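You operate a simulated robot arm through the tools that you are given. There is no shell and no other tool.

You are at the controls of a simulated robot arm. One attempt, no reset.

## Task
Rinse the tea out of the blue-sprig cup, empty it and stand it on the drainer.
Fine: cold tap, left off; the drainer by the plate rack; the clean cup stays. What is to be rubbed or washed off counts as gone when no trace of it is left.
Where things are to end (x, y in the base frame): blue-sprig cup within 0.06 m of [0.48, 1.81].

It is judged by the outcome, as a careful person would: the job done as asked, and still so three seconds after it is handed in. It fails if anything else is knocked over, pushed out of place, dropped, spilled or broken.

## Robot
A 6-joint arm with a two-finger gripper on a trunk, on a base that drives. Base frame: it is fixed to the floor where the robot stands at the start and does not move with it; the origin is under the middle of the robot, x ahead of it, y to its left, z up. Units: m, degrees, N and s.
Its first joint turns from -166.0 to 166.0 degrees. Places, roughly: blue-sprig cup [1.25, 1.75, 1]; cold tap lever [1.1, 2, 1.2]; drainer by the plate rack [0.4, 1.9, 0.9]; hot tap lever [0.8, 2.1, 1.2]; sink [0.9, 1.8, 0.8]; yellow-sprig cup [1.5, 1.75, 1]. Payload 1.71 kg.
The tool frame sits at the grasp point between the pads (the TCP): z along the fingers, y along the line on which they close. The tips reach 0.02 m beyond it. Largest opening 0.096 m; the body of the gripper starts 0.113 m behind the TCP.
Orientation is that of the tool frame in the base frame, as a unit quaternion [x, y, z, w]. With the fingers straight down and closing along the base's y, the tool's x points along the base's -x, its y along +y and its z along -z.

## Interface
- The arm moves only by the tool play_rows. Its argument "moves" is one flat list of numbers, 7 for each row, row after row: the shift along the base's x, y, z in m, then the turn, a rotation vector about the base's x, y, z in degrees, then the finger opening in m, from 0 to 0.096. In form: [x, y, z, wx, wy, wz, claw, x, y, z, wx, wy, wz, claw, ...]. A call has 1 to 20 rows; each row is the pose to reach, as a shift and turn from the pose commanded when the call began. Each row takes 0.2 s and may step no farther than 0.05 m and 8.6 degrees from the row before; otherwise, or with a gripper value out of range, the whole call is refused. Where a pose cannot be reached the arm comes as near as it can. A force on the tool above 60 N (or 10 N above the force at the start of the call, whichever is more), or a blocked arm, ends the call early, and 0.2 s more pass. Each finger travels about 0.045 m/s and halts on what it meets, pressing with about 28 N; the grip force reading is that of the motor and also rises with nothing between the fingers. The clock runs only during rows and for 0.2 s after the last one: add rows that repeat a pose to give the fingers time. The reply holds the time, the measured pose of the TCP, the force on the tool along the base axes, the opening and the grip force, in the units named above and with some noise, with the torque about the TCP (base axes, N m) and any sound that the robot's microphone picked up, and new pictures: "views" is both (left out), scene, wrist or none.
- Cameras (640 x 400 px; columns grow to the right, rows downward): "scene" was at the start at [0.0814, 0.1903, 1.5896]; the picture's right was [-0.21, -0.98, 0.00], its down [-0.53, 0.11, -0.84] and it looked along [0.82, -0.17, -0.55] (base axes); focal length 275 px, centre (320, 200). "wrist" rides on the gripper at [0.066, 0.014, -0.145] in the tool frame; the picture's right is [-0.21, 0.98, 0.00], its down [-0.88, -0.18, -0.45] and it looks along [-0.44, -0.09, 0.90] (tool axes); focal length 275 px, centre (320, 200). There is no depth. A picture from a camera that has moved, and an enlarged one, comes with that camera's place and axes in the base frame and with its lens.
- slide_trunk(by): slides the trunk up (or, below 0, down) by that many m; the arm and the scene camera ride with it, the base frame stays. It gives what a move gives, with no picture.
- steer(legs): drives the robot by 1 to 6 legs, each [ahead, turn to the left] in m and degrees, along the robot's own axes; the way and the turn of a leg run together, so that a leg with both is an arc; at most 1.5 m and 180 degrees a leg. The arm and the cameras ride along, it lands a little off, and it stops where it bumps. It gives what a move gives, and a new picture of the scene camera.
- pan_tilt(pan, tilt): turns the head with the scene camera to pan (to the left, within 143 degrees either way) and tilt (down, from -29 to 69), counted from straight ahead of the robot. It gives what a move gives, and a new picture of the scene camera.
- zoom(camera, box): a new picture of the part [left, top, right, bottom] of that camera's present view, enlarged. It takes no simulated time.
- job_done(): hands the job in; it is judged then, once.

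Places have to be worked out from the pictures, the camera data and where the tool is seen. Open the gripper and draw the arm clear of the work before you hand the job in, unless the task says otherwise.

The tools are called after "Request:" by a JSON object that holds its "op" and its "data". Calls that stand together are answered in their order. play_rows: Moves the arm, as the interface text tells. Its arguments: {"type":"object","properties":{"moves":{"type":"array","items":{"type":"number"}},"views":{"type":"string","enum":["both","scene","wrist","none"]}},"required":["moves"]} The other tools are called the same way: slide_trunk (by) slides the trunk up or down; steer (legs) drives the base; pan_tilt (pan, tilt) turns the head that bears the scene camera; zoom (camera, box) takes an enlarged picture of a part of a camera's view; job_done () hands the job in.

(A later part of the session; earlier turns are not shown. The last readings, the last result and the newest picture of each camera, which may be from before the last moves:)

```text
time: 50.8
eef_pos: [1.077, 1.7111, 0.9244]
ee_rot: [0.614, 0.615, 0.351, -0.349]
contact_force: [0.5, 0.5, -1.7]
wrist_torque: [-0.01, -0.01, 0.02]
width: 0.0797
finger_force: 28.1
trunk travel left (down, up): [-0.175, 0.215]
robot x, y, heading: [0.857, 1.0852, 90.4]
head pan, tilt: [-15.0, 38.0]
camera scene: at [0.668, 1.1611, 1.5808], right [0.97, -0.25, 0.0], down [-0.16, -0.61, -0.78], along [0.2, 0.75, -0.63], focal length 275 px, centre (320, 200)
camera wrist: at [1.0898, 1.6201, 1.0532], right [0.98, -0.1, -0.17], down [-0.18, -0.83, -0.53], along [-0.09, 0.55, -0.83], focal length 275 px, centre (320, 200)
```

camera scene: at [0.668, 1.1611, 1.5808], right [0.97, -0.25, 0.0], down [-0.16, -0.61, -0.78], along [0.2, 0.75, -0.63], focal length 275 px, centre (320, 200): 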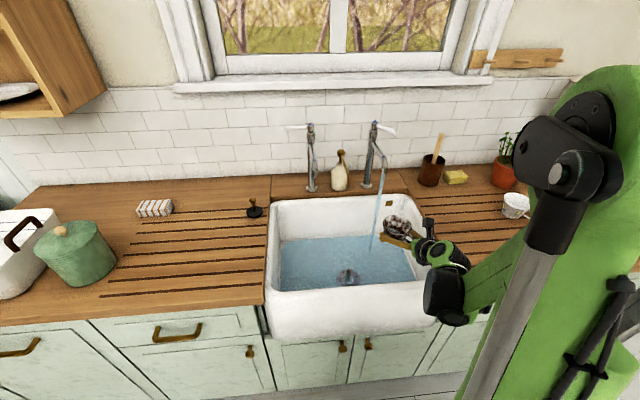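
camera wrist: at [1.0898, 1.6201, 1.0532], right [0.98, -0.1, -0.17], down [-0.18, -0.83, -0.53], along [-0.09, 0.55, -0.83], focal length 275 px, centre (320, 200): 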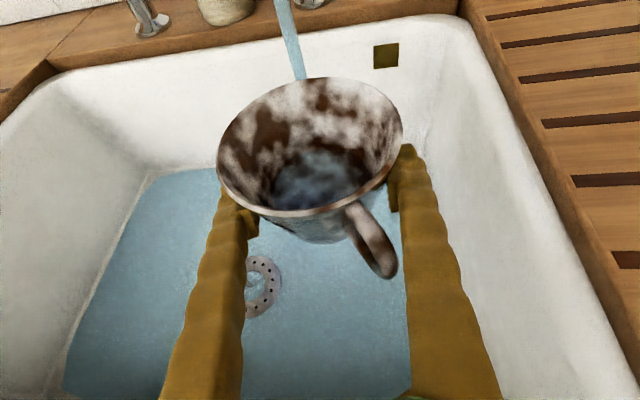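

The cup is inside the sink area just before the stream, which I place at (1.07, 1.86). I'll slide it under the stream and hold.

Request:
{"op": "play_rows", "data": {"moves": [-0.002, 0.035, -0.01, 0, 0, 0, 0.05, -0.004, 0.07, -0.02, 0, 0, 0, 0.05, -0.006, 0.105, -0.024, 0, 0, 0, 0.05, -0.007, 0.141, -0.024, 0, 0, 0, 0.05, -0.007, 0.141, -0.024, 0, 0, 0, 0.05, -0.007, 0.141, -0.024, 0, 0, 0, 0.05, -0.007, 0.141, -0.024, 0, 0, 0, 0.05, -0.007, 0.141, -0.024, 0, 0, 0, 0.05]}}

Request:
{"op": "zoom", "data": {"camera": "scene", "box": [330, 110, 458, 290]}}

```text
time: 52.6
eef_pos: [1.0715, 1.8518, 0.9012]
ee_rot: [0.613, 0.615, 0.351, -0.349]
contact_force: [0.9, 0.2, -4.2]
wrist_torque: [-0.02, 0.0, 0.0]
width: 0.0796
finger_force: 28.9
trunk travel left (down, up): [-0.175, 0.215]
robot x, y, heading: [0.8599, 1.0839, 90.3]
head pan, tilt: [-15.0, 38.0]
camera scene: at [0.6676, 1.1608, 1.5808], right [0.97, -0.25, 0.0], down [-0.16, -0.61, -0.78], along [0.2, 0.75, -0.63], focal length 275 px, centre (320, 200)
camera wrist: at [1.0838, 1.7613, 1.0301], right [0.98, -0.1, -0.17], down [-0.18, -0.83, -0.53], along [-0.09, 0.55, -0.83], focal length 275 px, centre (320, 200)
```

scene: 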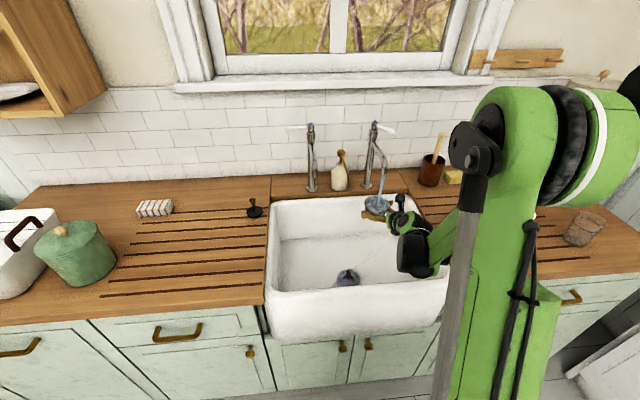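
wrist: 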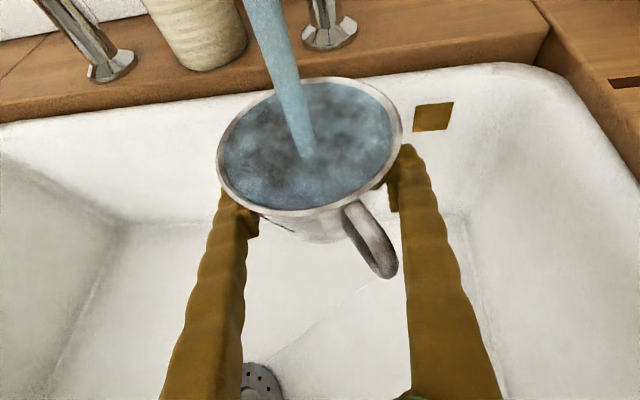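

```text
2.22 times, centred on (394, 200) of scene
camera zoom: at [0.6676, 1.1608, 1.5808], right [0.97, -0.25, 0.0], down [-0.16, -0.61, -0.78], along [0.2, 0.75, -0.63], focal length 612 px, centre (156, 200)
```

zoom: 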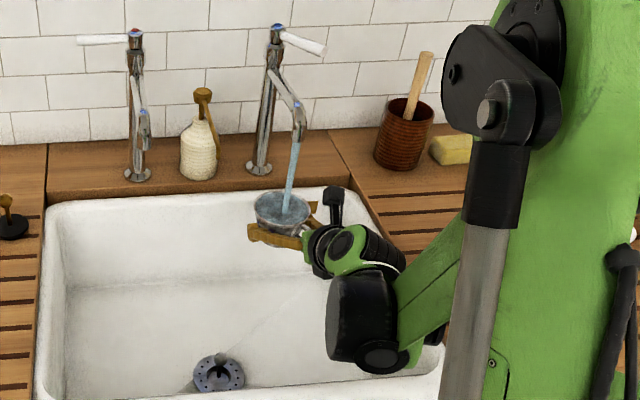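

The stream lands in the middle of the cup, it's full and the stains are fading. I'll hold it there a few more seconds.

Request:
{"op": "play_rows", "data": {"moves": [0, 0, 0, 0, 0, 0, 0.05, 0, 0, 0, 0, 0, 0, 0.05, 0, 0, 0, 0, 0, 0, 0.05, 0, 0, 0, 0, 0, 0, 0.05, 0, 0, 0, 0, 0, 0, 0.05, 0, 0, 0, 0, 0, 0, 0.05, 0, 0, 0, 0, 0, 0, 0.05, 0, 0, 0, 0, 0, 0, 0.05, 0, 0, 0, 0, 0, 0, 0.05, 0, 0, 0, 0, 0, 0, 0.05, 0, 0, 0, 0, 0, 0, 0.05, 0, 0, 0, 0, 0, 0, 0.05, 0, 0, 0, 0, 0, 0, 0.05, 0, 0, 0, 0, 0, 0, 0.05, 0, 0, 0, 0, 0, 0, 0.05]}}

Request:
{"op": "zoom", "data": {"camera": "wrist", "box": [200, 60, 440, 300]}}

```text
time: 55.8
eef_pos: [1.0714, 1.8522, 0.9006]
ee_rot: [0.613, 0.615, 0.352, -0.349]
contact_force: [-0.8, 0.4, -4.5]
wrist_torque: [-0.02, 0.03, 0.01]
width: 0.0795
finger_force: 27.8
trunk travel left (down, up): [-0.175, 0.215]
robot x, y, heading: [0.8561, 1.0835, 90.4]
head pan, tilt: [-15.0, 38.0]
camera scene: at [0.6676, 1.1608, 1.5808], right [0.97, -0.25, 0.0], down [-0.16, -0.61, -0.78], along [0.2, 0.75, -0.63], focal length 275 px, centre (320, 200)
camera wrist: at [1.0838, 1.7613, 1.0301], right [0.98, -0.1, -0.17], down [-0.18, -0.83, -0.53], along [-0.09, 0.55, -0.83], focal length 275 px, centre (320, 200)
```

scene: 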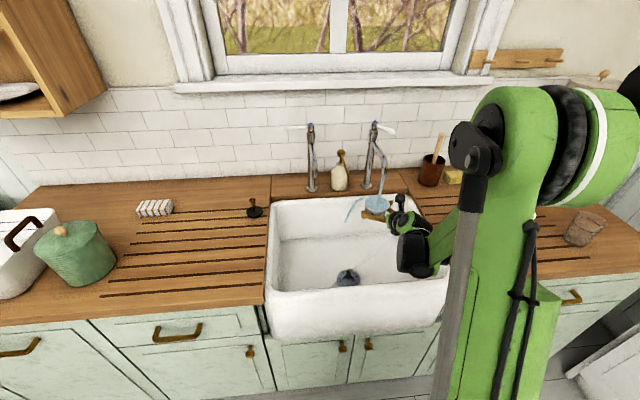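
wrist: 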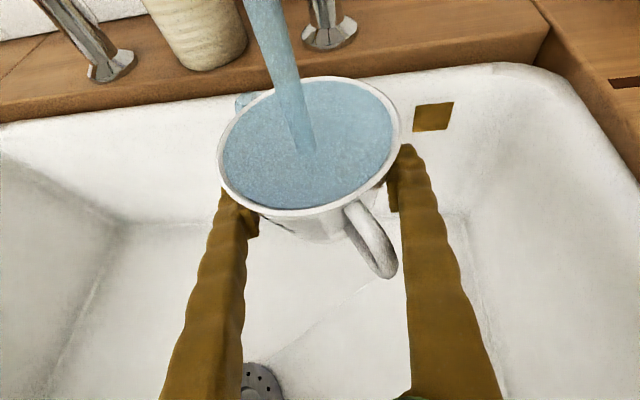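

```text
1.67 times, centred on (320, 180) of wrist
camera zoom: at [1.0838, 1.7613, 1.0301], right [0.98, -0.1, -0.17], down [-0.18, -0.83, -0.53], along [-0.09, 0.55, -0.83], focal length 459 px, centre (320, 233)
```

zoom: 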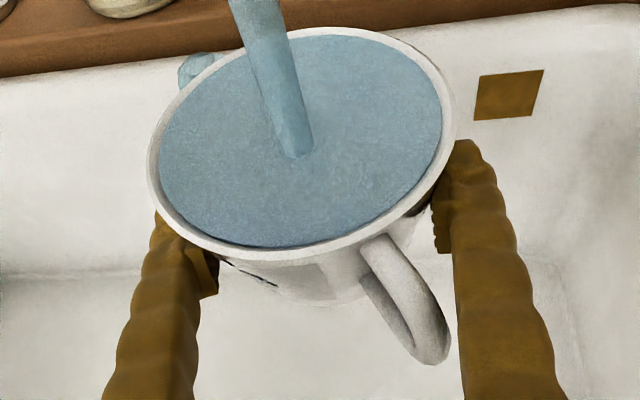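

The stain seems gone in and out; the overflow ran off the back-left side within the sink. I'll draw the full cup out of the stream toward the sink's middle, then roll the wrist to empty it.

Request:
{"op": "play_rows", "data": {"moves": [-0.005, -0.03, 0, 0, 0, 0, 0.05, -0.015, -0.06, 0.005, 0, 0, 0, 0.05, -0.03, -0.09, 0.02, 0, 0, 0, 0.05, -0.05, -0.108, 0.045, 0, 0, 0, 0.05, -0.07, -0.112, 0.07, 0, 0, 0, 0.05, -0.07, -0.112, 0.07, 0, 0, 0, 0.05]}}

Request:
{"op": "zoom", "data": {"camera": "scene", "box": [250, 120, 450, 300]}}

```text
time: 57.2
eef_pos: [1.0008, 1.7381, 0.971]
ee_rot: [0.613, 0.615, 0.353, -0.349]
contact_force: [-0.6, 0.3, -4.3]
wrist_torque: [-0.06, -0.01, -0.01]
width: 0.0795
finger_force: 27.7
trunk travel left (down, up): [-0.175, 0.215]
robot x, y, heading: [0.8582, 1.0819, 90.6]
head pan, tilt: [-15.0, 38.0]
camera scene: at [0.6672, 1.16, 1.5807], right [0.97, -0.25, 0.0], down [-0.15, -0.61, -0.78], along [0.2, 0.75, -0.63], focal length 275 px, centre (320, 200)
camera wrist: at [1.013, 1.6466, 1.1004], right [0.98, -0.1, -0.17], down [-0.18, -0.83, -0.53], along [-0.09, 0.55, -0.83], focal length 275 px, centre (320, 200)
```

scene: 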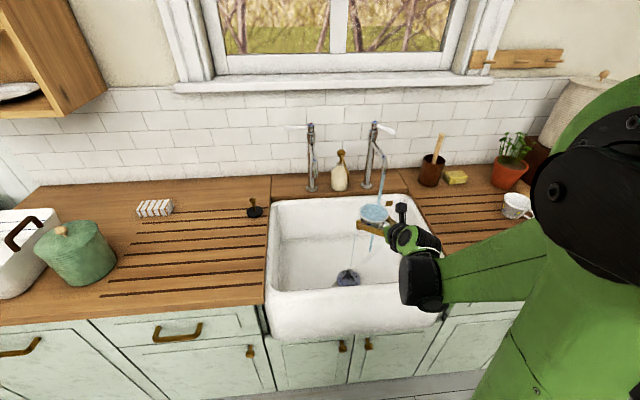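
wrist: 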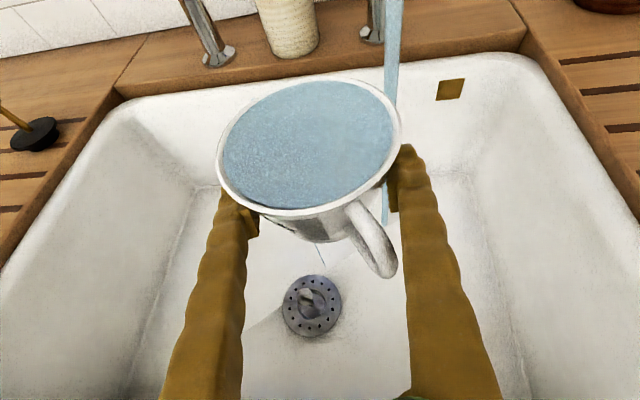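

```text
2.22 times, centred on (350, 210) of scene
camera zoom: at [0.6672, 1.16, 1.5807], right [0.97, -0.25, 0.0], down [-0.15, -0.61, -0.78], along [0.2, 0.75, -0.63], focal length 612 px, centre (253, 178)
```

zoom: 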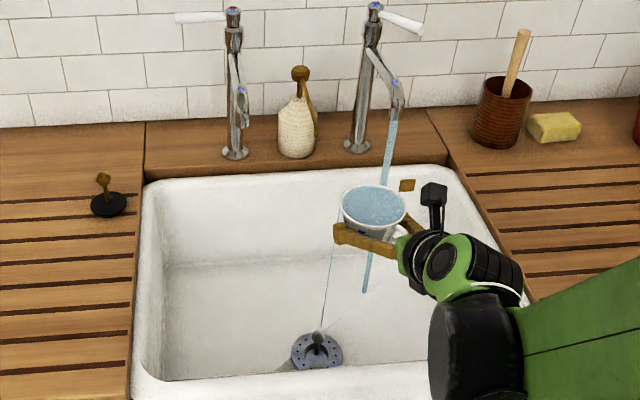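

The cup is brimful and steady over the sink's middle, counter dry. Rolling the wrist so the mouth tips towards -x, into the sink.

Request:
{"op": "play_rows", "data": {"moves": [0, 0, 0, 0, -7.05, 4.18, 0.05, 0, 0, 0, 0, -14.1, 8.36, 0.05, 0, 0, 0, 0, -21.15, 12.54, 0.05, 0, 0, 0, 0, -28.2, 16.72, 0.05, 0, 0, 0, 0, -35.25, 20.9, 0.05, 0, 0, 0, 0, -42.3, 25.08, 0.05, 0, 0, 0, 0, -49.35, 29.26, 0.05, 0, 0, 0, 0, -56.4, 33.44, 0.05, 0, 0, 0, 0, -63.45, 37.62, 0.05, 0, 0, 0, 0, -70.5, 41.8, 0.05, 0, 0, 0, 0, -77.55, 45.98, 0.05, 0, 0, 0, 0, -84.6, 50.16, 0.05]}}

```text
time: 59.8
eef_pos: [0.9997, 1.7385, 0.9703]
ee_rot: [-0.066, 0.867, 0.492, 0.037]
contact_force: [0.0, 0.4, -1.3]
wrist_torque: [0.0, 0.0, -0.06]
width: 0.0792
finger_force: 27.7
trunk travel left (down, up): [-0.175, 0.215]
robot x, y, heading: [0.853, 1.0809, 90.4]
head pan, tilt: [-15.0, 38.0]
camera scene: at [0.6676, 1.1604, 1.5808], right [0.97, -0.25, 0.0], down [-0.16, -0.61, -0.78], along [0.2, 0.75, -0.63], focal length 275 px, centre (320, 200)
camera wrist: at [0.933, 1.6158, 1.0462], right [0.05, 0.51, 0.86], down [0.9, -0.41, 0.18], along [0.44, 0.76, -0.48], focal length 275 px, centre (320, 200)
```

scene: 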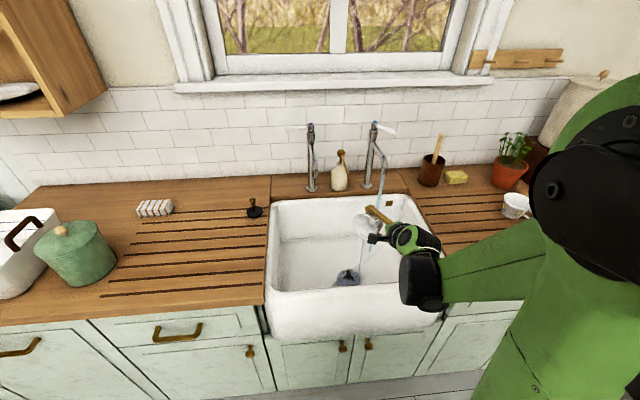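
wrist: 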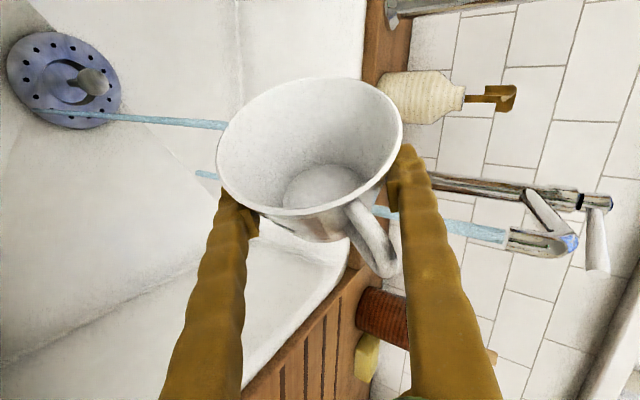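

The cup pours out and its inside looks white. I'll roll further until the mouth points well downward, to drain it fully.

Request:
{"op": "play_rows", "data": {"moves": [0, 0, 0, 0, -7.05, 4.18, 0.05, 0, 0, 0, 0, -14.1, 8.36, 0.05, 0, 0, 0, 0, -21.15, 12.54, 0.05, 0, 0, 0, 0, -28.2, 16.72, 0.05, 0, 0, 0, 0, -35.25, 20.9, 0.05, 0, 0, 0, 0, -42.3, 25.08, 0.05, 0, 0, 0, 0, -49.35, 29.26, 0.05, 0, 0, 0, 0, -49.35, 29.26, 0.05, 0, 0, 0, 0, -49.35, 29.26, 0.05, 0, 0, 0, 0, -49.35, 29.26, 0.05, 0, 0, 0, 0, -49.35, 29.26, 0.05]}}

Request:
{"op": "zoom", "data": {"camera": "wrist", "box": [190, 50, 430, 300]}}

Request:
{"op": "zoom", "data": {"camera": "scene", "box": [310, 160, 438, 260]}}

```text
time: 62.2
eef_pos: [1.0013, 1.7377, 0.9707]
ee_rot: [-0.474, 0.729, 0.414, 0.268]
contact_force: [-0.4, -0.3, -1.1]
wrist_torque: [0.03, -0.01, -0.02]
width: 0.0794
finger_force: 28.5
trunk travel left (down, up): [-0.175, 0.215]
robot x, y, heading: [0.8556, 1.0867, 90.4]
head pan, tilt: [-15.0, 38.0]
camera scene: at [0.6675, 1.1604, 1.5808], right [0.97, -0.25, 0.0], down [-0.16, -0.61, -0.78], along [0.2, 0.75, -0.63], focal length 275 px, centre (320, 200)
camera wrist: at [0.9606, 1.5869, 0.9965], right [-0.81, 0.3, 0.5], down [0.53, -0.01, 0.85], along [0.26, 0.95, -0.15], focal length 275 px, centre (320, 200)
```

scene: 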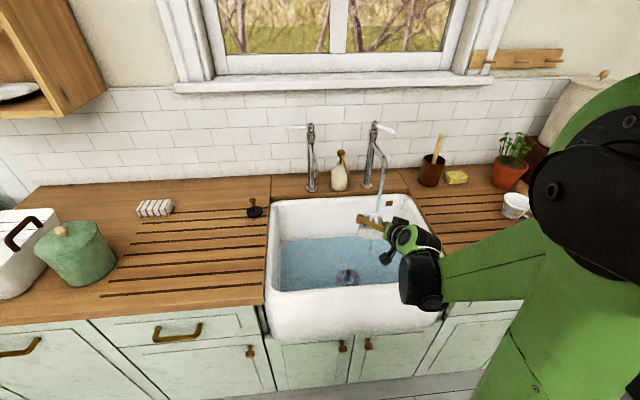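
wrist: 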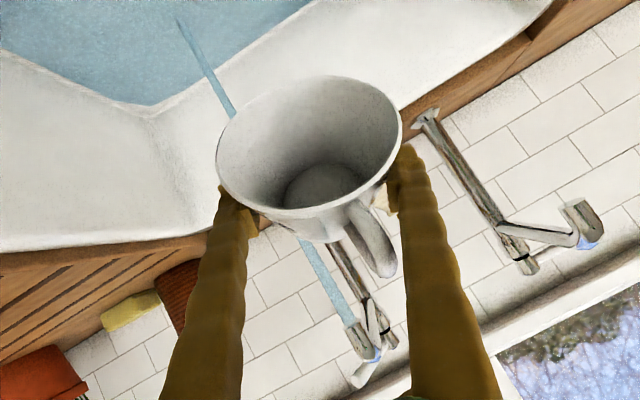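

```text
1.60 times, centred on (310, 175) of wrist
camera zoom: at [0.9606, 1.5869, 0.9965], right [-0.81, 0.3, 0.5], down [0.53, -0.01, 0.85], along [0.26, 0.95, -0.15], focal length 440 px, centre (336, 240)
```

zoom: 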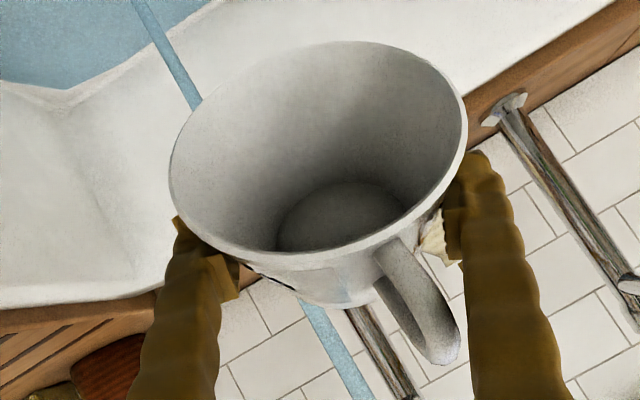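

```text
4.00 times, centred on (374, 210) of scene
camera zoom: at [0.6675, 1.1604, 1.5808], right [0.97, -0.25, 0.0], down [-0.16, -0.61, -0.78], along [0.2, 0.75, -0.63], focal length 1102 px, centre (104, 160)
```

zoom: 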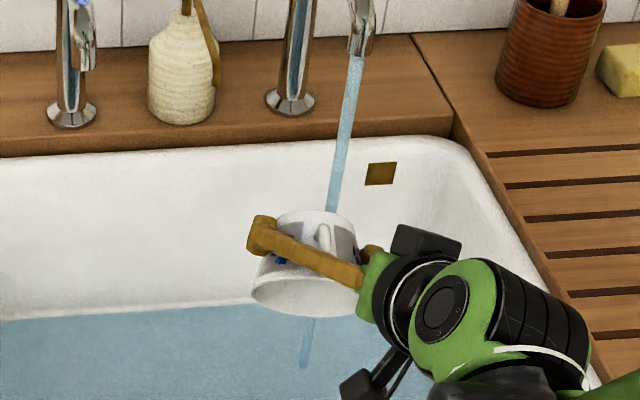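

The cup is empty and white inside. I'll roll it back upright (reversing the 147° turn) and inspect it for any remaining trace.

Request:
{"op": "play_rows", "data": {"moves": [0, 0, 0, 0, 7.05, -4.18, 0.05, 0, 0, 0, 0, 14.1, -8.36, 0.05, 0, 0, 0, 0, 21.15, -12.54, 0.05, 0, 0, 0, 0, 28.2, -16.72, 0.05, 0, 0, 0, 0, 35.25, -20.9, 0.05, 0, 0, 0, 0, 42.3, -25.08, 0.05, 0, 0, 0, 0, 49.35, -29.26, 0.05, 0, 0, 0, 0, 56.4, -33.44, 0.05, 0, 0, 0, 0, 63.45, -37.62, 0.05, 0, 0, 0, 0, 70.5, -41.8, 0.05, 0, 0, 0, 0, 77.55, -45.98, 0.05, 0, 0, 0, 0, 84.6, -50.16, 0.05, 0, 0, 0, 0, 91.65, -54.34, 0.05, 0, 0, 0, 0, 98.7, -58.52, 0.05, 0, 0, 0, 0, 105.75, -62.7, 0.05, 0, 0, 0, 0, 112.8, -66.88, 0.05, 0, 0, 0, 0, 119.85, -71.06, 0.05, 0, 0, 0, 0, 126.9, -75.24, 0.05, 0, 0, 0, 0, 133.95, -79.42, 0.05, 0, 0, 0, 0, 133.95, -79.42, 0.05]}}

Request:
{"op": "zoom", "data": {"camera": "wrist", "box": [200, 60, 430, 300]}}

Request:
{"op": "zoom", "data": {"camera": "scene", "box": [330, 180, 420, 250]}}

```text
time: 66.4
eef_pos: [1.0, 1.7379, 0.9695]
ee_rot: [0.614, 0.615, 0.351, -0.349]
contact_force: [0.9, 0.0, -1.9]
wrist_torque: [0.03, -0.04, 0.04]
width: 0.0791
finger_force: 28.1
trunk travel left (down, up): [-0.175, 0.215]
robot x, y, heading: [0.8513, 1.0799, 90.4]
head pan, tilt: [-15.0, 38.0]
camera scene: at [0.6676, 1.1604, 1.5808], right [0.97, -0.25, 0.0], down [-0.16, -0.61, -0.78], along [0.2, 0.75, -0.63], focal length 275 px, centre (320, 200)
camera wrist: at [1.0128, 1.648, 1.0992], right [0.98, -0.1, -0.17], down [-0.18, -0.83, -0.53], along [-0.09, 0.55, -0.83], focal length 275 px, centre (320, 200)
```

scene: 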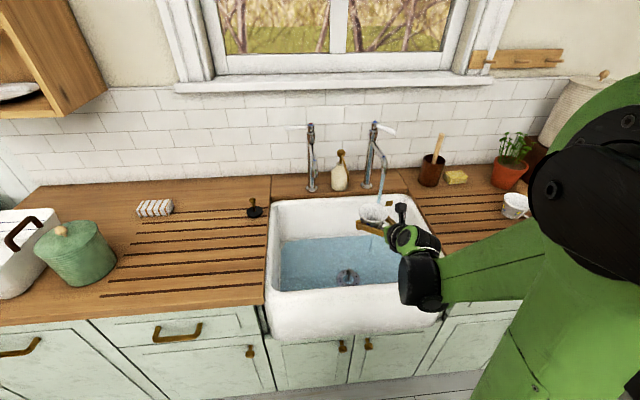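
wrist: 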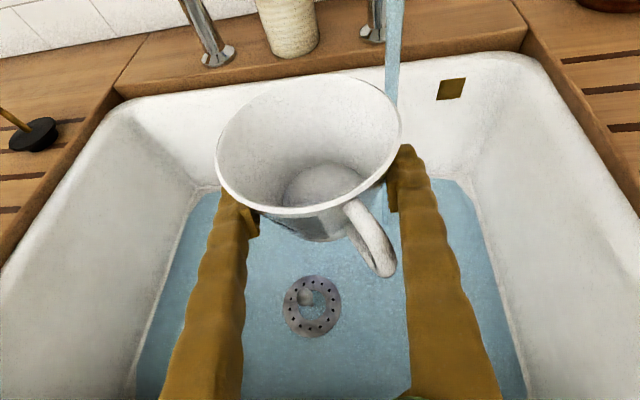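

```text
1.67 times, centred on (315, 180) of wrist
camera zoom: at [1.0128, 1.648, 1.0992], right [0.98, -0.1, -0.17], down [-0.18, -0.83, -0.53], along [-0.09, 0.55, -0.83], focal length 459 px, centre (328, 233)
```

zoom: 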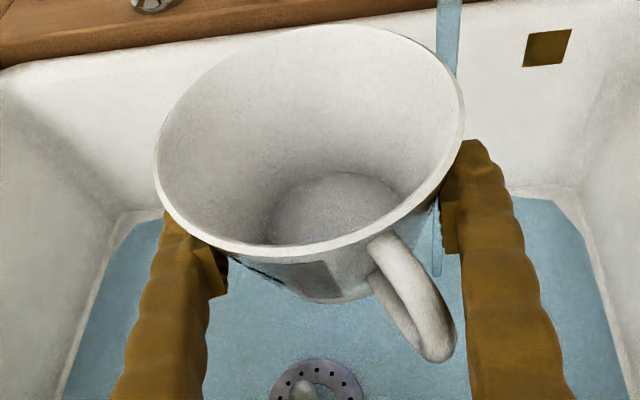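

```text
5.71 times, centred on (375, 215) of scene
camera zoom: at [0.6676, 1.1604, 1.5808], right [0.97, -0.25, 0.0], down [-0.16, -0.61, -0.78], along [0.2, 0.75, -0.63], focal length 1574 px, centre (6, 114)
```

zoom: 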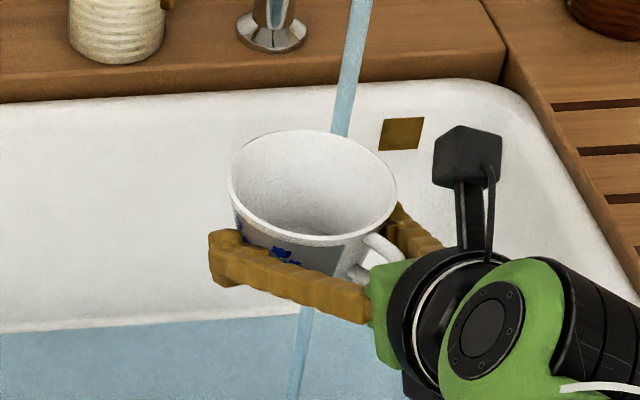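

The cup is spotless with its blue sprig showing and empty. I'll lift it and carry it, keeping in front of the hot tap's spout, over to the left drainer above (0.48, 1.81).

Request:
{"op": "play_rows", "data": {"moves": [0, 0, 0.035, 0, 0, 0, 0.05, -0.01, -0.01, 0.07, 0, 0, 0, 0.05, -0.05, -0.015, 0.07, 0, 0, 1, 0.05, -0.09, -0.015, 0.07, 0, 0, 2, 0.05, -0.13, -0.015, 0.07, 0, 0, 4, 0.05, -0.17, -0.015, 0.07, 0, 0, 6, 0.05, -0.21, -0.015, 0.07, 0, 0, 8, 0.05, -0.25, -0.015, 0.07, 0, 0, 10, 0.05, -0.29, -0.015, 0.07, 0, 0, 12, 0.05, -0.33, -0.01, 0.07, 0, 0, 14, 0.05, -0.37, 0.005, 0.07, 0, 0, 16, 0.05, -0.41, 0.02, 0.07, 0, 0, 18, 0.05, -0.45, 0.035, 0.07, 0, 0, 20, 0.05, -0.488, 0.05, 0.07, 0, 0, 20, 0.05, -0.52, 0.066, 0.07, 0, 0, 20, 0.05, -0.52, 0.066, 0.07, 0, 0, 20, 0.05]}}

```text
time: 69.8
eef_pos: [0.5487, 1.8364, 1.0418]
ee_rot: [0.462, 0.732, 0.261, -0.427]
contact_force: [0.3, 0.2, -1.4]
wrist_torque: [-0.02, 0.0, 0.0]
width: 0.0777
finger_force: 27.7
out of reach, approached as far as the arm can: row 8, 9, 10, 11, 12, 13, 14, 15, 16
trunk travel left (down, up): [-0.175, 0.215]
robot x, y, heading: [0.8576, 1.0824, 90.6]
head pan, tilt: [-15.0, 38.0]
camera scene: at [0.667, 1.1611, 1.5807], right [0.97, -0.25, 0.0], down [-0.15, -0.61, -0.78], along [0.2, 0.75, -0.63], focal length 275 px, centre (320, 200)
camera wrist: at [0.6017, 1.7594, 1.1698], right [0.92, 0.33, -0.19], down [0.19, -0.82, -0.53], along [-0.33, 0.46, -0.82], focal length 275 px, centre (320, 200)
```

scene: 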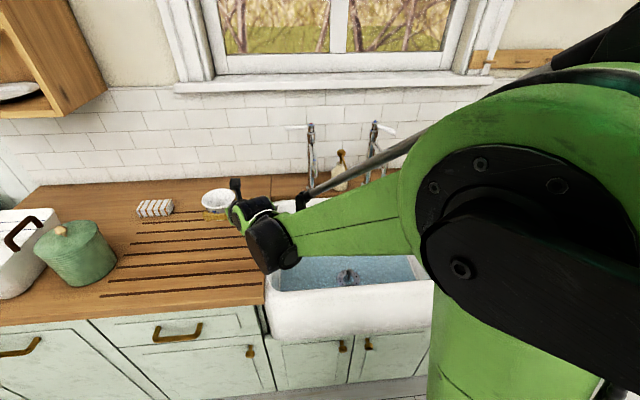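
wrist: 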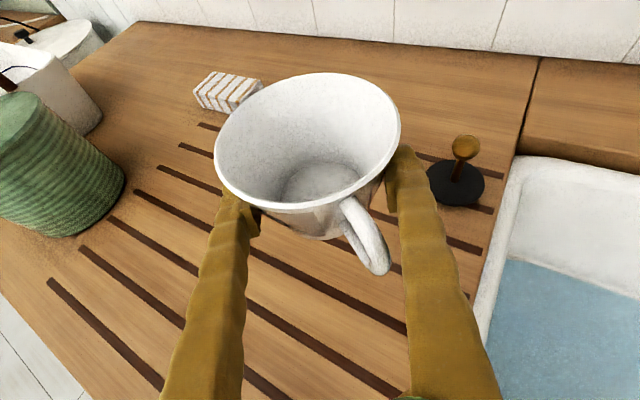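

The arm hit a wrist limit and stopped at (0.549, 1.836), turned a bit more to the left than commanded. Turning the tool farther left about the vertical (cup stays upright) should free it; I'll yaw 24° more.

Request:
{"op": "play_rows", "data": {"moves": [0, 0, 0, 0, 0, 6, 0.05, 0, 0, 0, 0, 0, 12, 0.05, 0, 0, 0, 0, 0, 18, 0.05, 0, 0, 0, 0, 0, 24, 0.05, 0, 0, 0, 0, 0, 24, 0.05, 0, 0, 0, 0, 0, 24, 0.05]}}

```text
time: 71.2
eef_pos: [0.5487, 1.8351, 1.039]
ee_rot: [0.302, 0.812, 0.167, -0.47]
contact_force: [0.3, 0.3, -1.2]
wrist_torque: [-0.01, 0.01, 0.02]
width: 0.0775
finger_force: 28.1
trunk travel left (down, up): [-0.175, 0.215]
robot x, y, heading: [0.8581, 1.0884, 90.4]
head pan, tilt: [-15.0, 38.0]
camera scene: at [0.6675, 1.1605, 1.5808], right [0.97, -0.25, 0.0], down [-0.16, -0.61, -0.78], along [0.2, 0.75, -0.63], focal length 275 px, centre (320, 200)
camera wrist: at [0.6288, 1.7884, 1.1682], right [0.71, 0.68, -0.19], down [0.51, -0.68, -0.53], along [-0.49, 0.28, -0.82], focal length 275 px, centre (320, 200)
```

scene: 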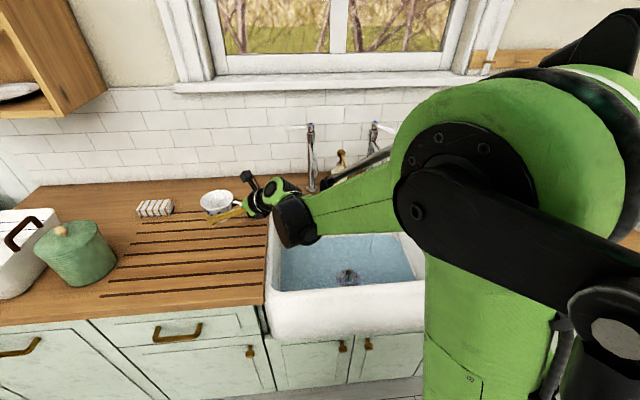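
wrist: 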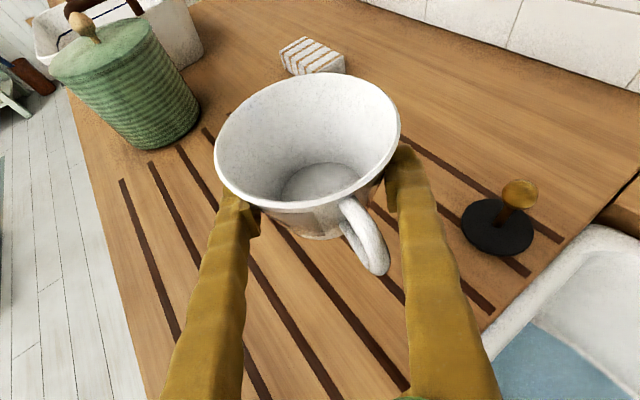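

Now reached freely at yaw 50°. The cup axis is about 5 mm ahead of the TCP, so I move to TCP (0.485, 1.806) and descend to about 2 cm above the drainer.

Request:
{"op": "play_rows", "data": {"moves": [-0.032, -0.015, 0, 0, 0, 0, 0.05, -0.064, -0.029, 0, 0, 0, 0, 0.05, -0.064, -0.029, -0.03, 0, 0, 0, 0.05, -0.064, -0.029, -0.06, 0, 0, 0, 0.05, -0.064, -0.029, -0.085, 0, 0, 0, 0.05, -0.064, -0.029, -0.095, 0, 0, 0, 0.05, -0.064, -0.029, -0.095, 0, 0, 0, 0.05]}}

Request:
{"op": "zoom", "data": {"camera": "scene", "box": [150, 180, 278, 260]}}

```text
time: 72.8
eef_pos: [0.4851, 1.8088, 0.9451]
ee_rot: [0.3, 0.812, 0.167, -0.472]
contact_force: [0.9, -0.2, -1.7]
wrist_torque: [-0.05, -0.01, 0.02]
width: 0.0775
finger_force: 27.6
trunk travel left (down, up): [-0.175, 0.215]
robot x, y, heading: [0.8556, 1.0857, 90.2]
head pan, tilt: [-15.0, 38.0]
camera scene: at [0.6673, 1.1607, 1.5808], right [0.97, -0.25, 0.0], down [-0.16, -0.61, -0.78], along [0.2, 0.75, -0.63], focal length 275 px, centre (320, 200)
camera wrist: at [0.5654, 1.7608, 1.0728], right [0.71, 0.68, -0.19], down [0.51, -0.68, -0.53], along [-0.49, 0.28, -0.82], focal length 275 px, centre (320, 200)
```

scene: 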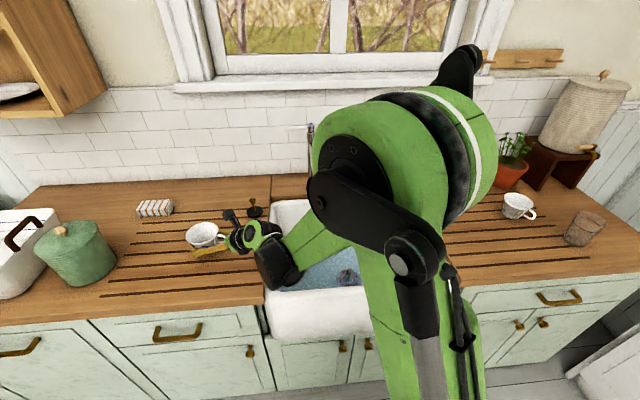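
wrist: 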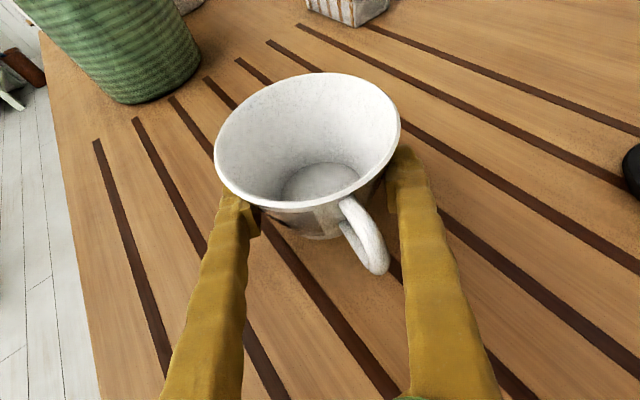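

```text
5.00 times, centred on (214, 220) of scene
camera zoom: at [0.6673, 1.1607, 1.5808], right [0.97, -0.25, 0.0], down [-0.16, -0.61, -0.78], along [0.2, 0.75, -0.63], focal length 1377 px, centre (850, 100)
```

zoom: 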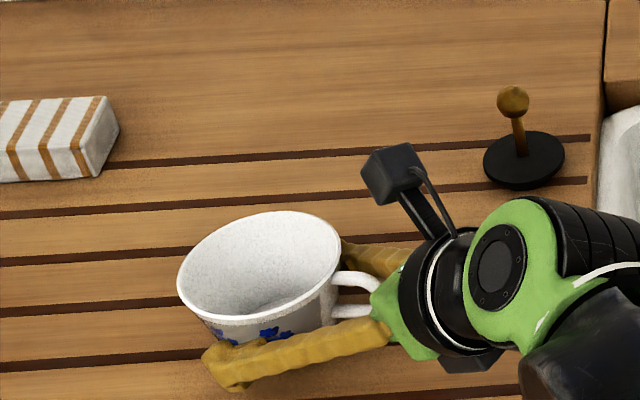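

Cup is level above the drainer, nothing near it. Lowering in small steps, watching the force.

Request:
{"op": "play_rows", "data": {"moves": [0, 0, -0.004, 0, 0, 0, 0.05, 0, 0, -0.008, 0, 0, 0, 0.05, 0, 0, -0.012, 0, 0, 0, 0.05, 0, 0, -0.012, 0, 0, 0, 0.05], "views": "wrist"}}

```text
time: 73.8
eef_pos: [0.4851, 1.808, 0.9334]
ee_rot: [0.301, 0.812, 0.167, -0.471]
contact_force: [-0.7, -0.6, -1.9]
wrist_torque: [-0.02, -0.02, 0.0]
width: 0.0774
finger_force: 28.9
trunk travel left (down, up): [-0.175, 0.215]
robot x, y, heading: [0.8593, 1.0837, 90.4]
head pan, tilt: [-15.0, 38.0]
camera wrist: at [0.565, 1.7604, 1.0609], right [0.71, 0.68, -0.19], down [0.51, -0.68, -0.53], along [-0.49, 0.28, -0.82], focal length 275 px, centre (320, 200)
```

wrist: 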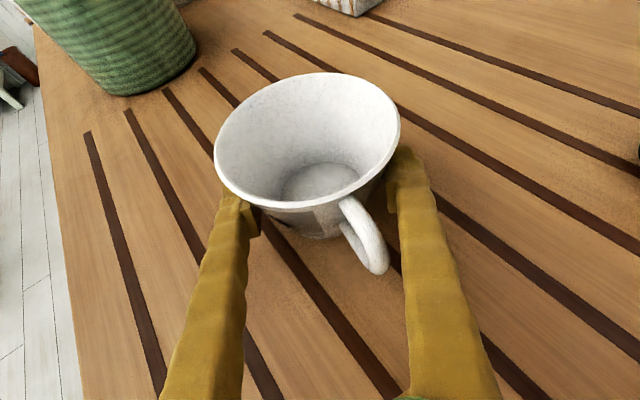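

No contact yet (weight only). Continuing down in 2 mm steps.

Request:
{"op": "play_rows", "data": {"moves": [0, 0, -0.002, 0, 0, 0, 0.05, 0, 0, -0.004, 0, 0, 0, 0.05, 0, 0, -0.004, 0, 0, 0, 0.05], "views": "none"}}

Request:
{"op": "play_rows", "data": {"moves": [0, 0, -0.002, 0, 0, 0, 0.05, 0, 0, -0.003, 0, 0, 0, 0.05, 0, 0, -0.003, 0, 0, 0, 0.05], "views": "none"}}

```text
time: 74.6
eef_pos: [0.4841, 1.8064, 0.93]
ee_rot: [0.3, 0.813, 0.166, -0.471]
contact_force: [0.0, 0.6, -2.0]
wrist_torque: [-0.01, 0.03, 0.02]
width: 0.0772
finger_force: 28.0
trunk travel left (down, up): [-0.175, 0.215]
robot x, y, heading: [0.8556, 1.0837, 90.5]
head pan, tilt: [-15.0, 38.0]
```

```text
time: 75.4
eef_pos: [0.4843, 1.8063, 0.9266]
ee_rot: [0.3, 0.812, 0.167, -0.471]
contact_force: [0.7, -3.5, 7.5]
wrist_torque: [0.21, 0.09, 0.05]
width: 0.0766
finger_force: 28.2
trunk travel left (down, up): [-0.175, 0.215]
robot x, y, heading: [0.854, 1.0848, 90.4]
head pan, tilt: [-15.0, 38.0]
```

The cup touched down (upward force 7.5 N at z≈0.927). Easing up 1 mm and opening the fingers slowly to let it stand.

Request:
{"op": "play_rows", "data": {"moves": [0, 0, 0.001, 0, 0, 0, 0.05, 0, 0, 0.001, 0, 0, 0, 0.078, 0, 0, 0.001, 0, 0, 0, 0.08, 0, 0, 0.001, 0, 0, 0, 0.084, 0, 0, 0.001, 0, 0, 0, 0.09, 0, 0, 0.001, 0, 0, 0, 0.096, 0, 0, 0.001, 0, 0, 0, 0.096, 0, 0, 0.001, 0, 0, 0, 0.096]}}

Request:
{"op": "zoom", "data": {"camera": "scene", "box": [150, 180, 278, 260]}}

```text
time: 77.2
eef_pos: [0.4842, 1.8073, 0.9263]
ee_rot: [0.301, 0.812, 0.167, -0.472]
contact_force: [0.3, -0.6, 0.8]
wrist_torque: [-0.02, -0.03, 0.02]
width: 0.0959
finger_force: 0.1
trunk travel left (down, up): [-0.175, 0.215]
robot x, y, heading: [0.8537, 1.0869, 90.2]
head pan, tilt: [-15.0, 38.0]
camera scene: at [0.6674, 1.1605, 1.5808], right [0.97, -0.25, 0.0], down [-0.16, -0.61, -0.78], along [0.2, 0.75, -0.63], focal length 275 px, centre (320, 200)
camera wrist: at [0.5644, 1.7603, 1.0549], right [0.71, 0.68, -0.19], down [0.51, -0.68, -0.53], along [-0.49, 0.28, -0.82], focal length 275 px, centre (320, 200)
```

scene: 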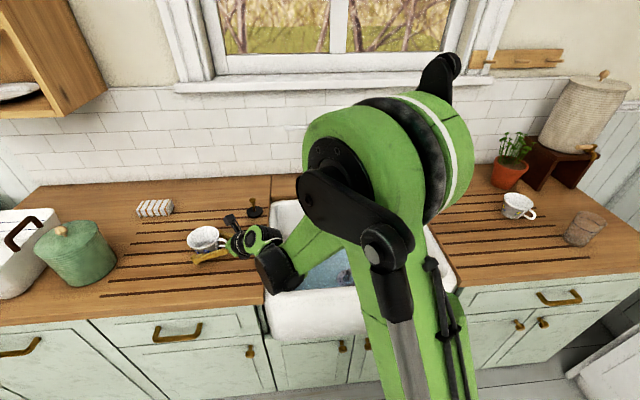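
wrist: 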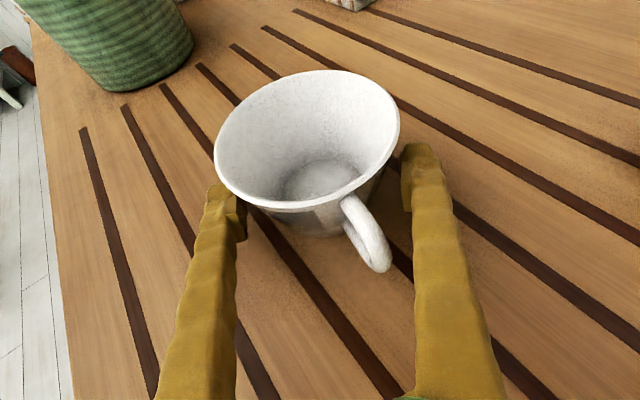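

```text
5.00 times, centred on (214, 220) of scene
camera zoom: at [0.6674, 1.1605, 1.5808], right [0.97, -0.25, 0.0], down [-0.16, -0.61, -0.78], along [0.2, 0.75, -0.63], focal length 1377 px, centre (850, 100)
```

zoom: 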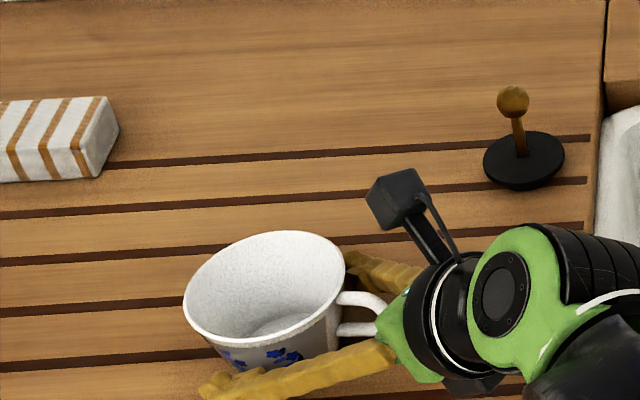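

The cup stands at about (0.475, 1.81), free of the fingers. I'll withdraw straight back along the tool axis.

Request:
{"op": "play_rows", "data": {"moves": [0.0133, -0.0111, 0.01, 0, 0, 0, 0.096, 0.0265, -0.0222, 0.02, 0, 0, 0, 0.096, 0.046, -0.039, 0.035, 0, 0, 0, 0.096, 0.07, -0.058, 0.0526, 0, 0, 0, 0.096, 0.093, -0.078, 0.07, 0, 0, 0, 0.096, 0.106, -0.089, 0.1, 0, 0, 0, 0.096, 0.106, -0.089, 0.14, 0, 0, 0, 0.096, 0.106, -0.089, 0.14, 0, 0, 0, 0.096]}}

```text
time: 79.0
eef_pos: [0.5891, 1.7187, 1.0696]
ee_rot: [0.299, 0.813, 0.166, -0.472]
contact_force: [0.3, -0.6, 0.3]
wrist_torque: [0.01, 0.0, -0.03]
width: 0.0957
finger_force: 0.0
trunk travel left (down, up): [-0.175, 0.215]
robot x, y, heading: [0.8564, 1.0856, 90.3]
head pan, tilt: [-15.0, 38.0]
camera scene: at [0.6676, 1.1598, 1.5808], right [0.97, -0.25, 0.0], down [-0.16, -0.61, -0.78], along [0.2, 0.75, -0.63], focal length 275 px, centre (320, 200)
camera wrist: at [0.6707, 1.6711, 1.1968], right [0.71, 0.68, -0.19], down [0.51, -0.68, -0.53], along [-0.49, 0.28, -0.82], focal length 275 px, centre (320, 200)
```

scene: 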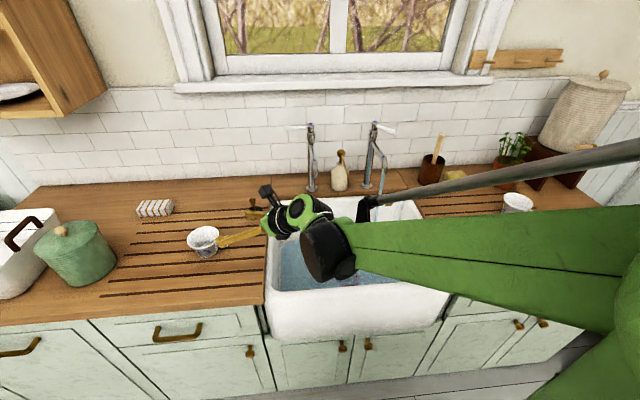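
wrist: 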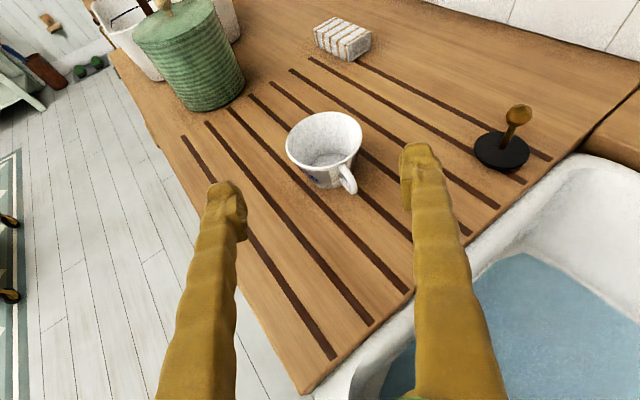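

The cup stands clean and undisturbed at (0.47, 1.82). Now to the tap: I'll raise the arm and bring the tool upright again, clear of the taps.

Request:
{"op": "play_rows", "data": {"moves": [0.02, -0.0125, 0.035, -4.8, -5.75, 0, 0.09, 0.04, -0.025, 0.07, -9.65, -11.5, 0, 0.08, 0.06, -0.0375, 0.105, -14.5, -17.25, 0, 0.07, 0.085, -0.05, 0.14, -19.3, -23, 0, 0.06, 0.11, -0.0625, 0.17, -24.1, -28.75, 0, 0.06, 0.14, -0.075, 0.2, -28.95, -34.5, 0, 0.06, 0.17, -0.0875, 0.22, -33.8, -40.25, 0, 0.06, 0.2, -0.1, 0.235, -38.6, -46, 0, 0.06, 0.2, -0.1, 0.235, -38.6, -46, 0, 0.06], "views": "scene"}}

```text
time: 81.0
eef_pos: [0.7894, 1.6186, 1.3039]
ee_rot: [0.348, 0.938, -0.002, 0.0]
contact_force: [0.7, -0.1, -0.6]
wrist_torque: [0.03, 0.01, 0.0]
width: 0.0599
finger_force: 0.0
trunk travel left (down, up): [-0.175, 0.215]
robot x, y, heading: [0.8509, 1.0856, 90.3]
head pan, tilt: [-15.0, 38.0]
camera scene: at [0.6676, 1.1603, 1.5808], right [0.97, -0.25, 0.0], down [-0.16, -0.61, -0.78], along [0.2, 0.75, -0.63], focal length 275 px, centre (320, 200)
```

scene: 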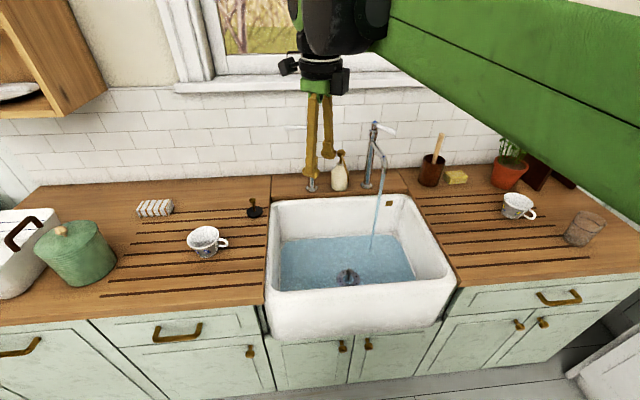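

Tool is upright. Moving over towards the cold lever while turning the fingers to close along y.

Request:
{"op": "play_rows", "data": {"moves": [0.034, 0.005, 0.005, 0, 0, 4.1, 0.06, 0.068, 0.015, 0.01, 0, 0, 8.2, 0.06, 0.102, 0.03, 0.015, 0, 0, 12.3, 0.06, 0.136, 0.05, 0.015, 0, 0, 16.4, 0.06, 0.17, 0.07, 0.015, 0, 0, 20.5, 0.06, 0.204, 0.09, 0.015, 0, 0, 24.6, 0.06, 0.238, 0.11, 0.015, 0, 0, 28.7, 0.06, 0.272, 0.13, 0.015, 0, 0, 32.8, 0.06, 0.306, 0.155, 0.015, 0, 0, 36.9, 0.06, 0.34, 0.18, 0.015, 0, 0, 40.7, 0.06, 0.34, 0.18, 0.015, 0, 0, 40.7, 0.06], "views": "none"}}

Request:
{"op": "play_rows", "data": {"moves": [0, 0.01, 0, 8.3, 0, 0, 0.06, 0, 0.03, 0, 16.6, 0, 0, 0.06, 0, 0.06, -0.01, 25, 0, 0, 0.06, 0, 0.09, -0.03, 25, 0, 0, 0.06, 0, 0.09, -0.03, 25, 0, 0, 0.06]}}

```text
time: 83.4
eef_pos: [1.1311, 1.7987, 1.317]
ee_rot: [0.0, 1.0, -0.003, 0.0]
contact_force: [0.1, 0.5, -0.5]
wrist_torque: [-0.04, 0.05, 0.01]
width: 0.0602
finger_force: 0.0
trunk travel left (down, up): [-0.175, 0.215]
robot x, y, heading: [0.8574, 1.082, 90.5]
head pan, tilt: [-15.0, 38.0]
```

```text
time: 84.6
eef_pos: [1.1274, 1.8899, 1.2862]
ee_rot: [0.0, 0.977, 0.214, -0.001]
contact_force: [0.2, 1.2, -0.4]
wrist_torque: [-0.04, 0.02, 0.0]
width: 0.0601
finger_force: 0.0
trunk travel left (down, up): [-0.175, 0.215]
robot x, y, heading: [0.855, 1.0851, 90.3]
head pan, tilt: [-15.0, 38.0]
camera scene: at [0.6677, 1.1615, 1.5808], right [0.97, -0.25, 0.0], down [-0.16, -0.61, -0.78], along [0.2, 0.75, -0.63], focal length 275 px, centre (320, 200)
camera wrist: at [1.0621, 1.8427, 1.4227], right [0.21, 0.89, 0.41], down [0.88, -0.35, 0.33], along [0.44, 0.29, -0.85], focal length 275 px, centre (320, 200)
```

scene: 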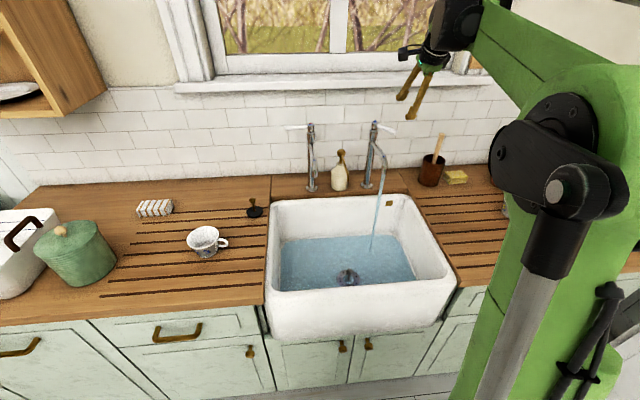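
wrist: 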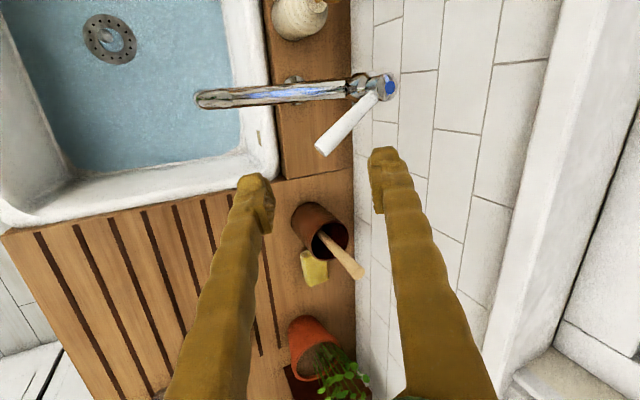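

The lever, seen from above, now points to about (1.137, 1.94). I'll move over it and come down straddling it, fingers 7 cm apart.

Request:
{"op": "play_rows", "data": {"moves": [0.003, 0.03, 0, 0, 0, 0, 0.07, 0.004, 0.056, -0.02, 0, 0, 0, 0.07, 0.004, 0.056, -0.05, 0, 0, 0, 0.07, 0.004, 0.056, -0.08, 0, 0, 0, 0.07, 0.004, 0.056, -0.11, 0, 0, 0, 0.07, 0.004, 0.056, -0.11, 0, 0, 0, 0.07]}}

```text
time: 86.0
eef_pos: [1.1353, 1.9435, 1.1756]
ee_rot: [0.0, 0.977, 0.214, 0.0]
contact_force: [0.6, -0.1, -0.3]
wrist_torque: [0.0, 0.0, 0.0]
width: 0.0702
finger_force: 0.1
trunk travel left (down, up): [-0.175, 0.215]
robot x, y, heading: [0.8555, 1.0845, 90.6]
head pan, tilt: [-15.0, 38.0]
camera scene: at [0.6677, 1.1609, 1.5808], right [0.97, -0.25, 0.0], down [-0.16, -0.61, -0.78], along [0.2, 0.75, -0.63], focal length 275 px, centre (320, 200)
camera wrist: at [1.0685, 1.8971, 1.3125], right [0.21, 0.89, 0.41], down [0.88, -0.35, 0.33], along [0.44, 0.29, -0.85], focal length 275 px, centre (320, 200)
```

scene: 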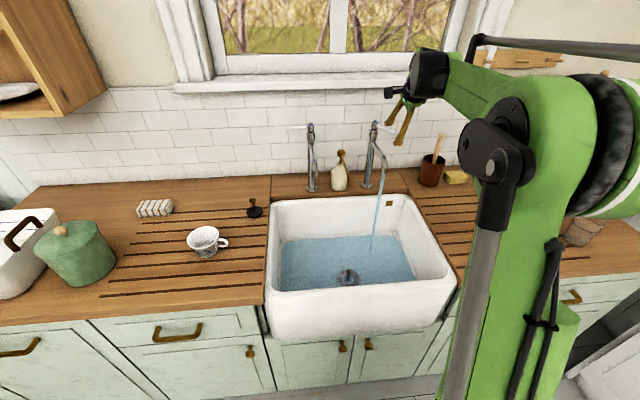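
wrist: 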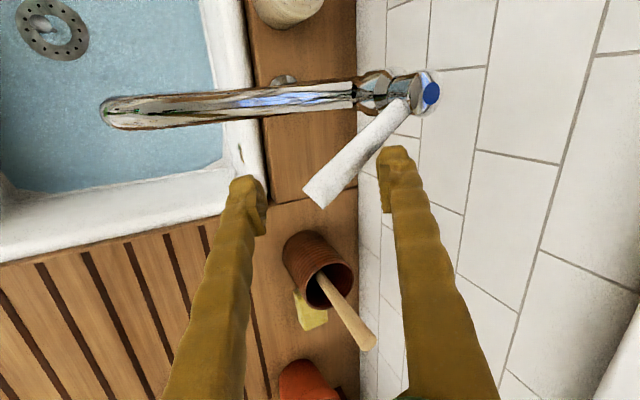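

The lever is between the fingers. Pushing it back towards the wall (+y) in small steps with the front finger.

Request:
{"op": "play_rows", "data": {"moves": [0.003, 0.012, 0, 0, 0, 0, 0.07, 0.006, 0.024, 0, 0, 0, 0, 0.07, 0.01, 0.036, 0, 0, 0, 0, 0.07, 0.014, 0.048, 0, 0, 0, 0, 0.07, 0.017, 0.058, 0, 0, 0, 0, 0.07, 0.02, 0.068, 0, 0, 0, 0, 0.07, 0.02, 0.068, 0, 0, 0, 0, 0.07]}}

```text
time: 87.6
eef_pos: [1.1556, 2.0119, 1.177]
ee_rot: [0.0, 0.977, 0.213, 0.0]
contact_force: [0.2, 0.5, -0.1]
wrist_torque: [-0.02, -0.01, -0.04]
width: 0.0699
finger_force: 0.1
trunk travel left (down, up): [-0.175, 0.215]
robot x, y, heading: [0.8544, 1.0845, 90.5]
head pan, tilt: [-15.0, 38.0]
camera scene: at [0.6677, 1.1608, 1.5808], right [0.97, -0.25, 0.0], down [-0.16, -0.61, -0.78], along [0.2, 0.75, -0.63], focal length 275 px, centre (320, 200)
camera wrist: at [1.0888, 1.965, 1.3127], right [0.21, 0.89, 0.41], down [0.88, -0.35, 0.33], along [0.44, 0.29, -0.85], focal length 275 px, centre (320, 200)
```

scene: 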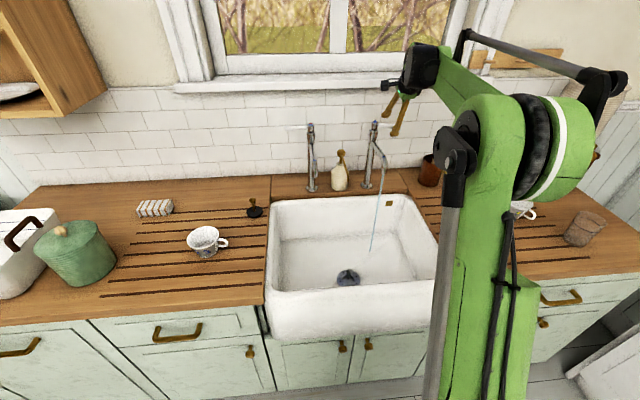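
wrist: 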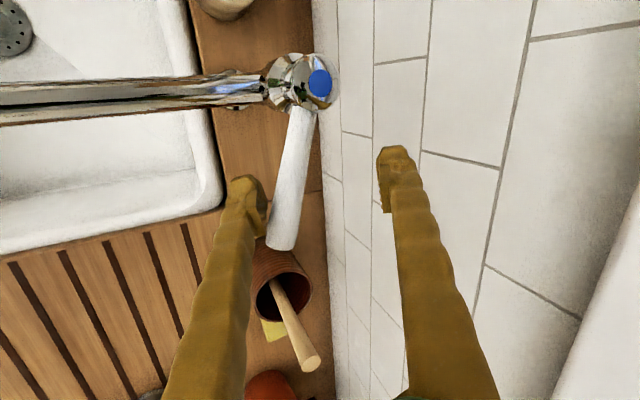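

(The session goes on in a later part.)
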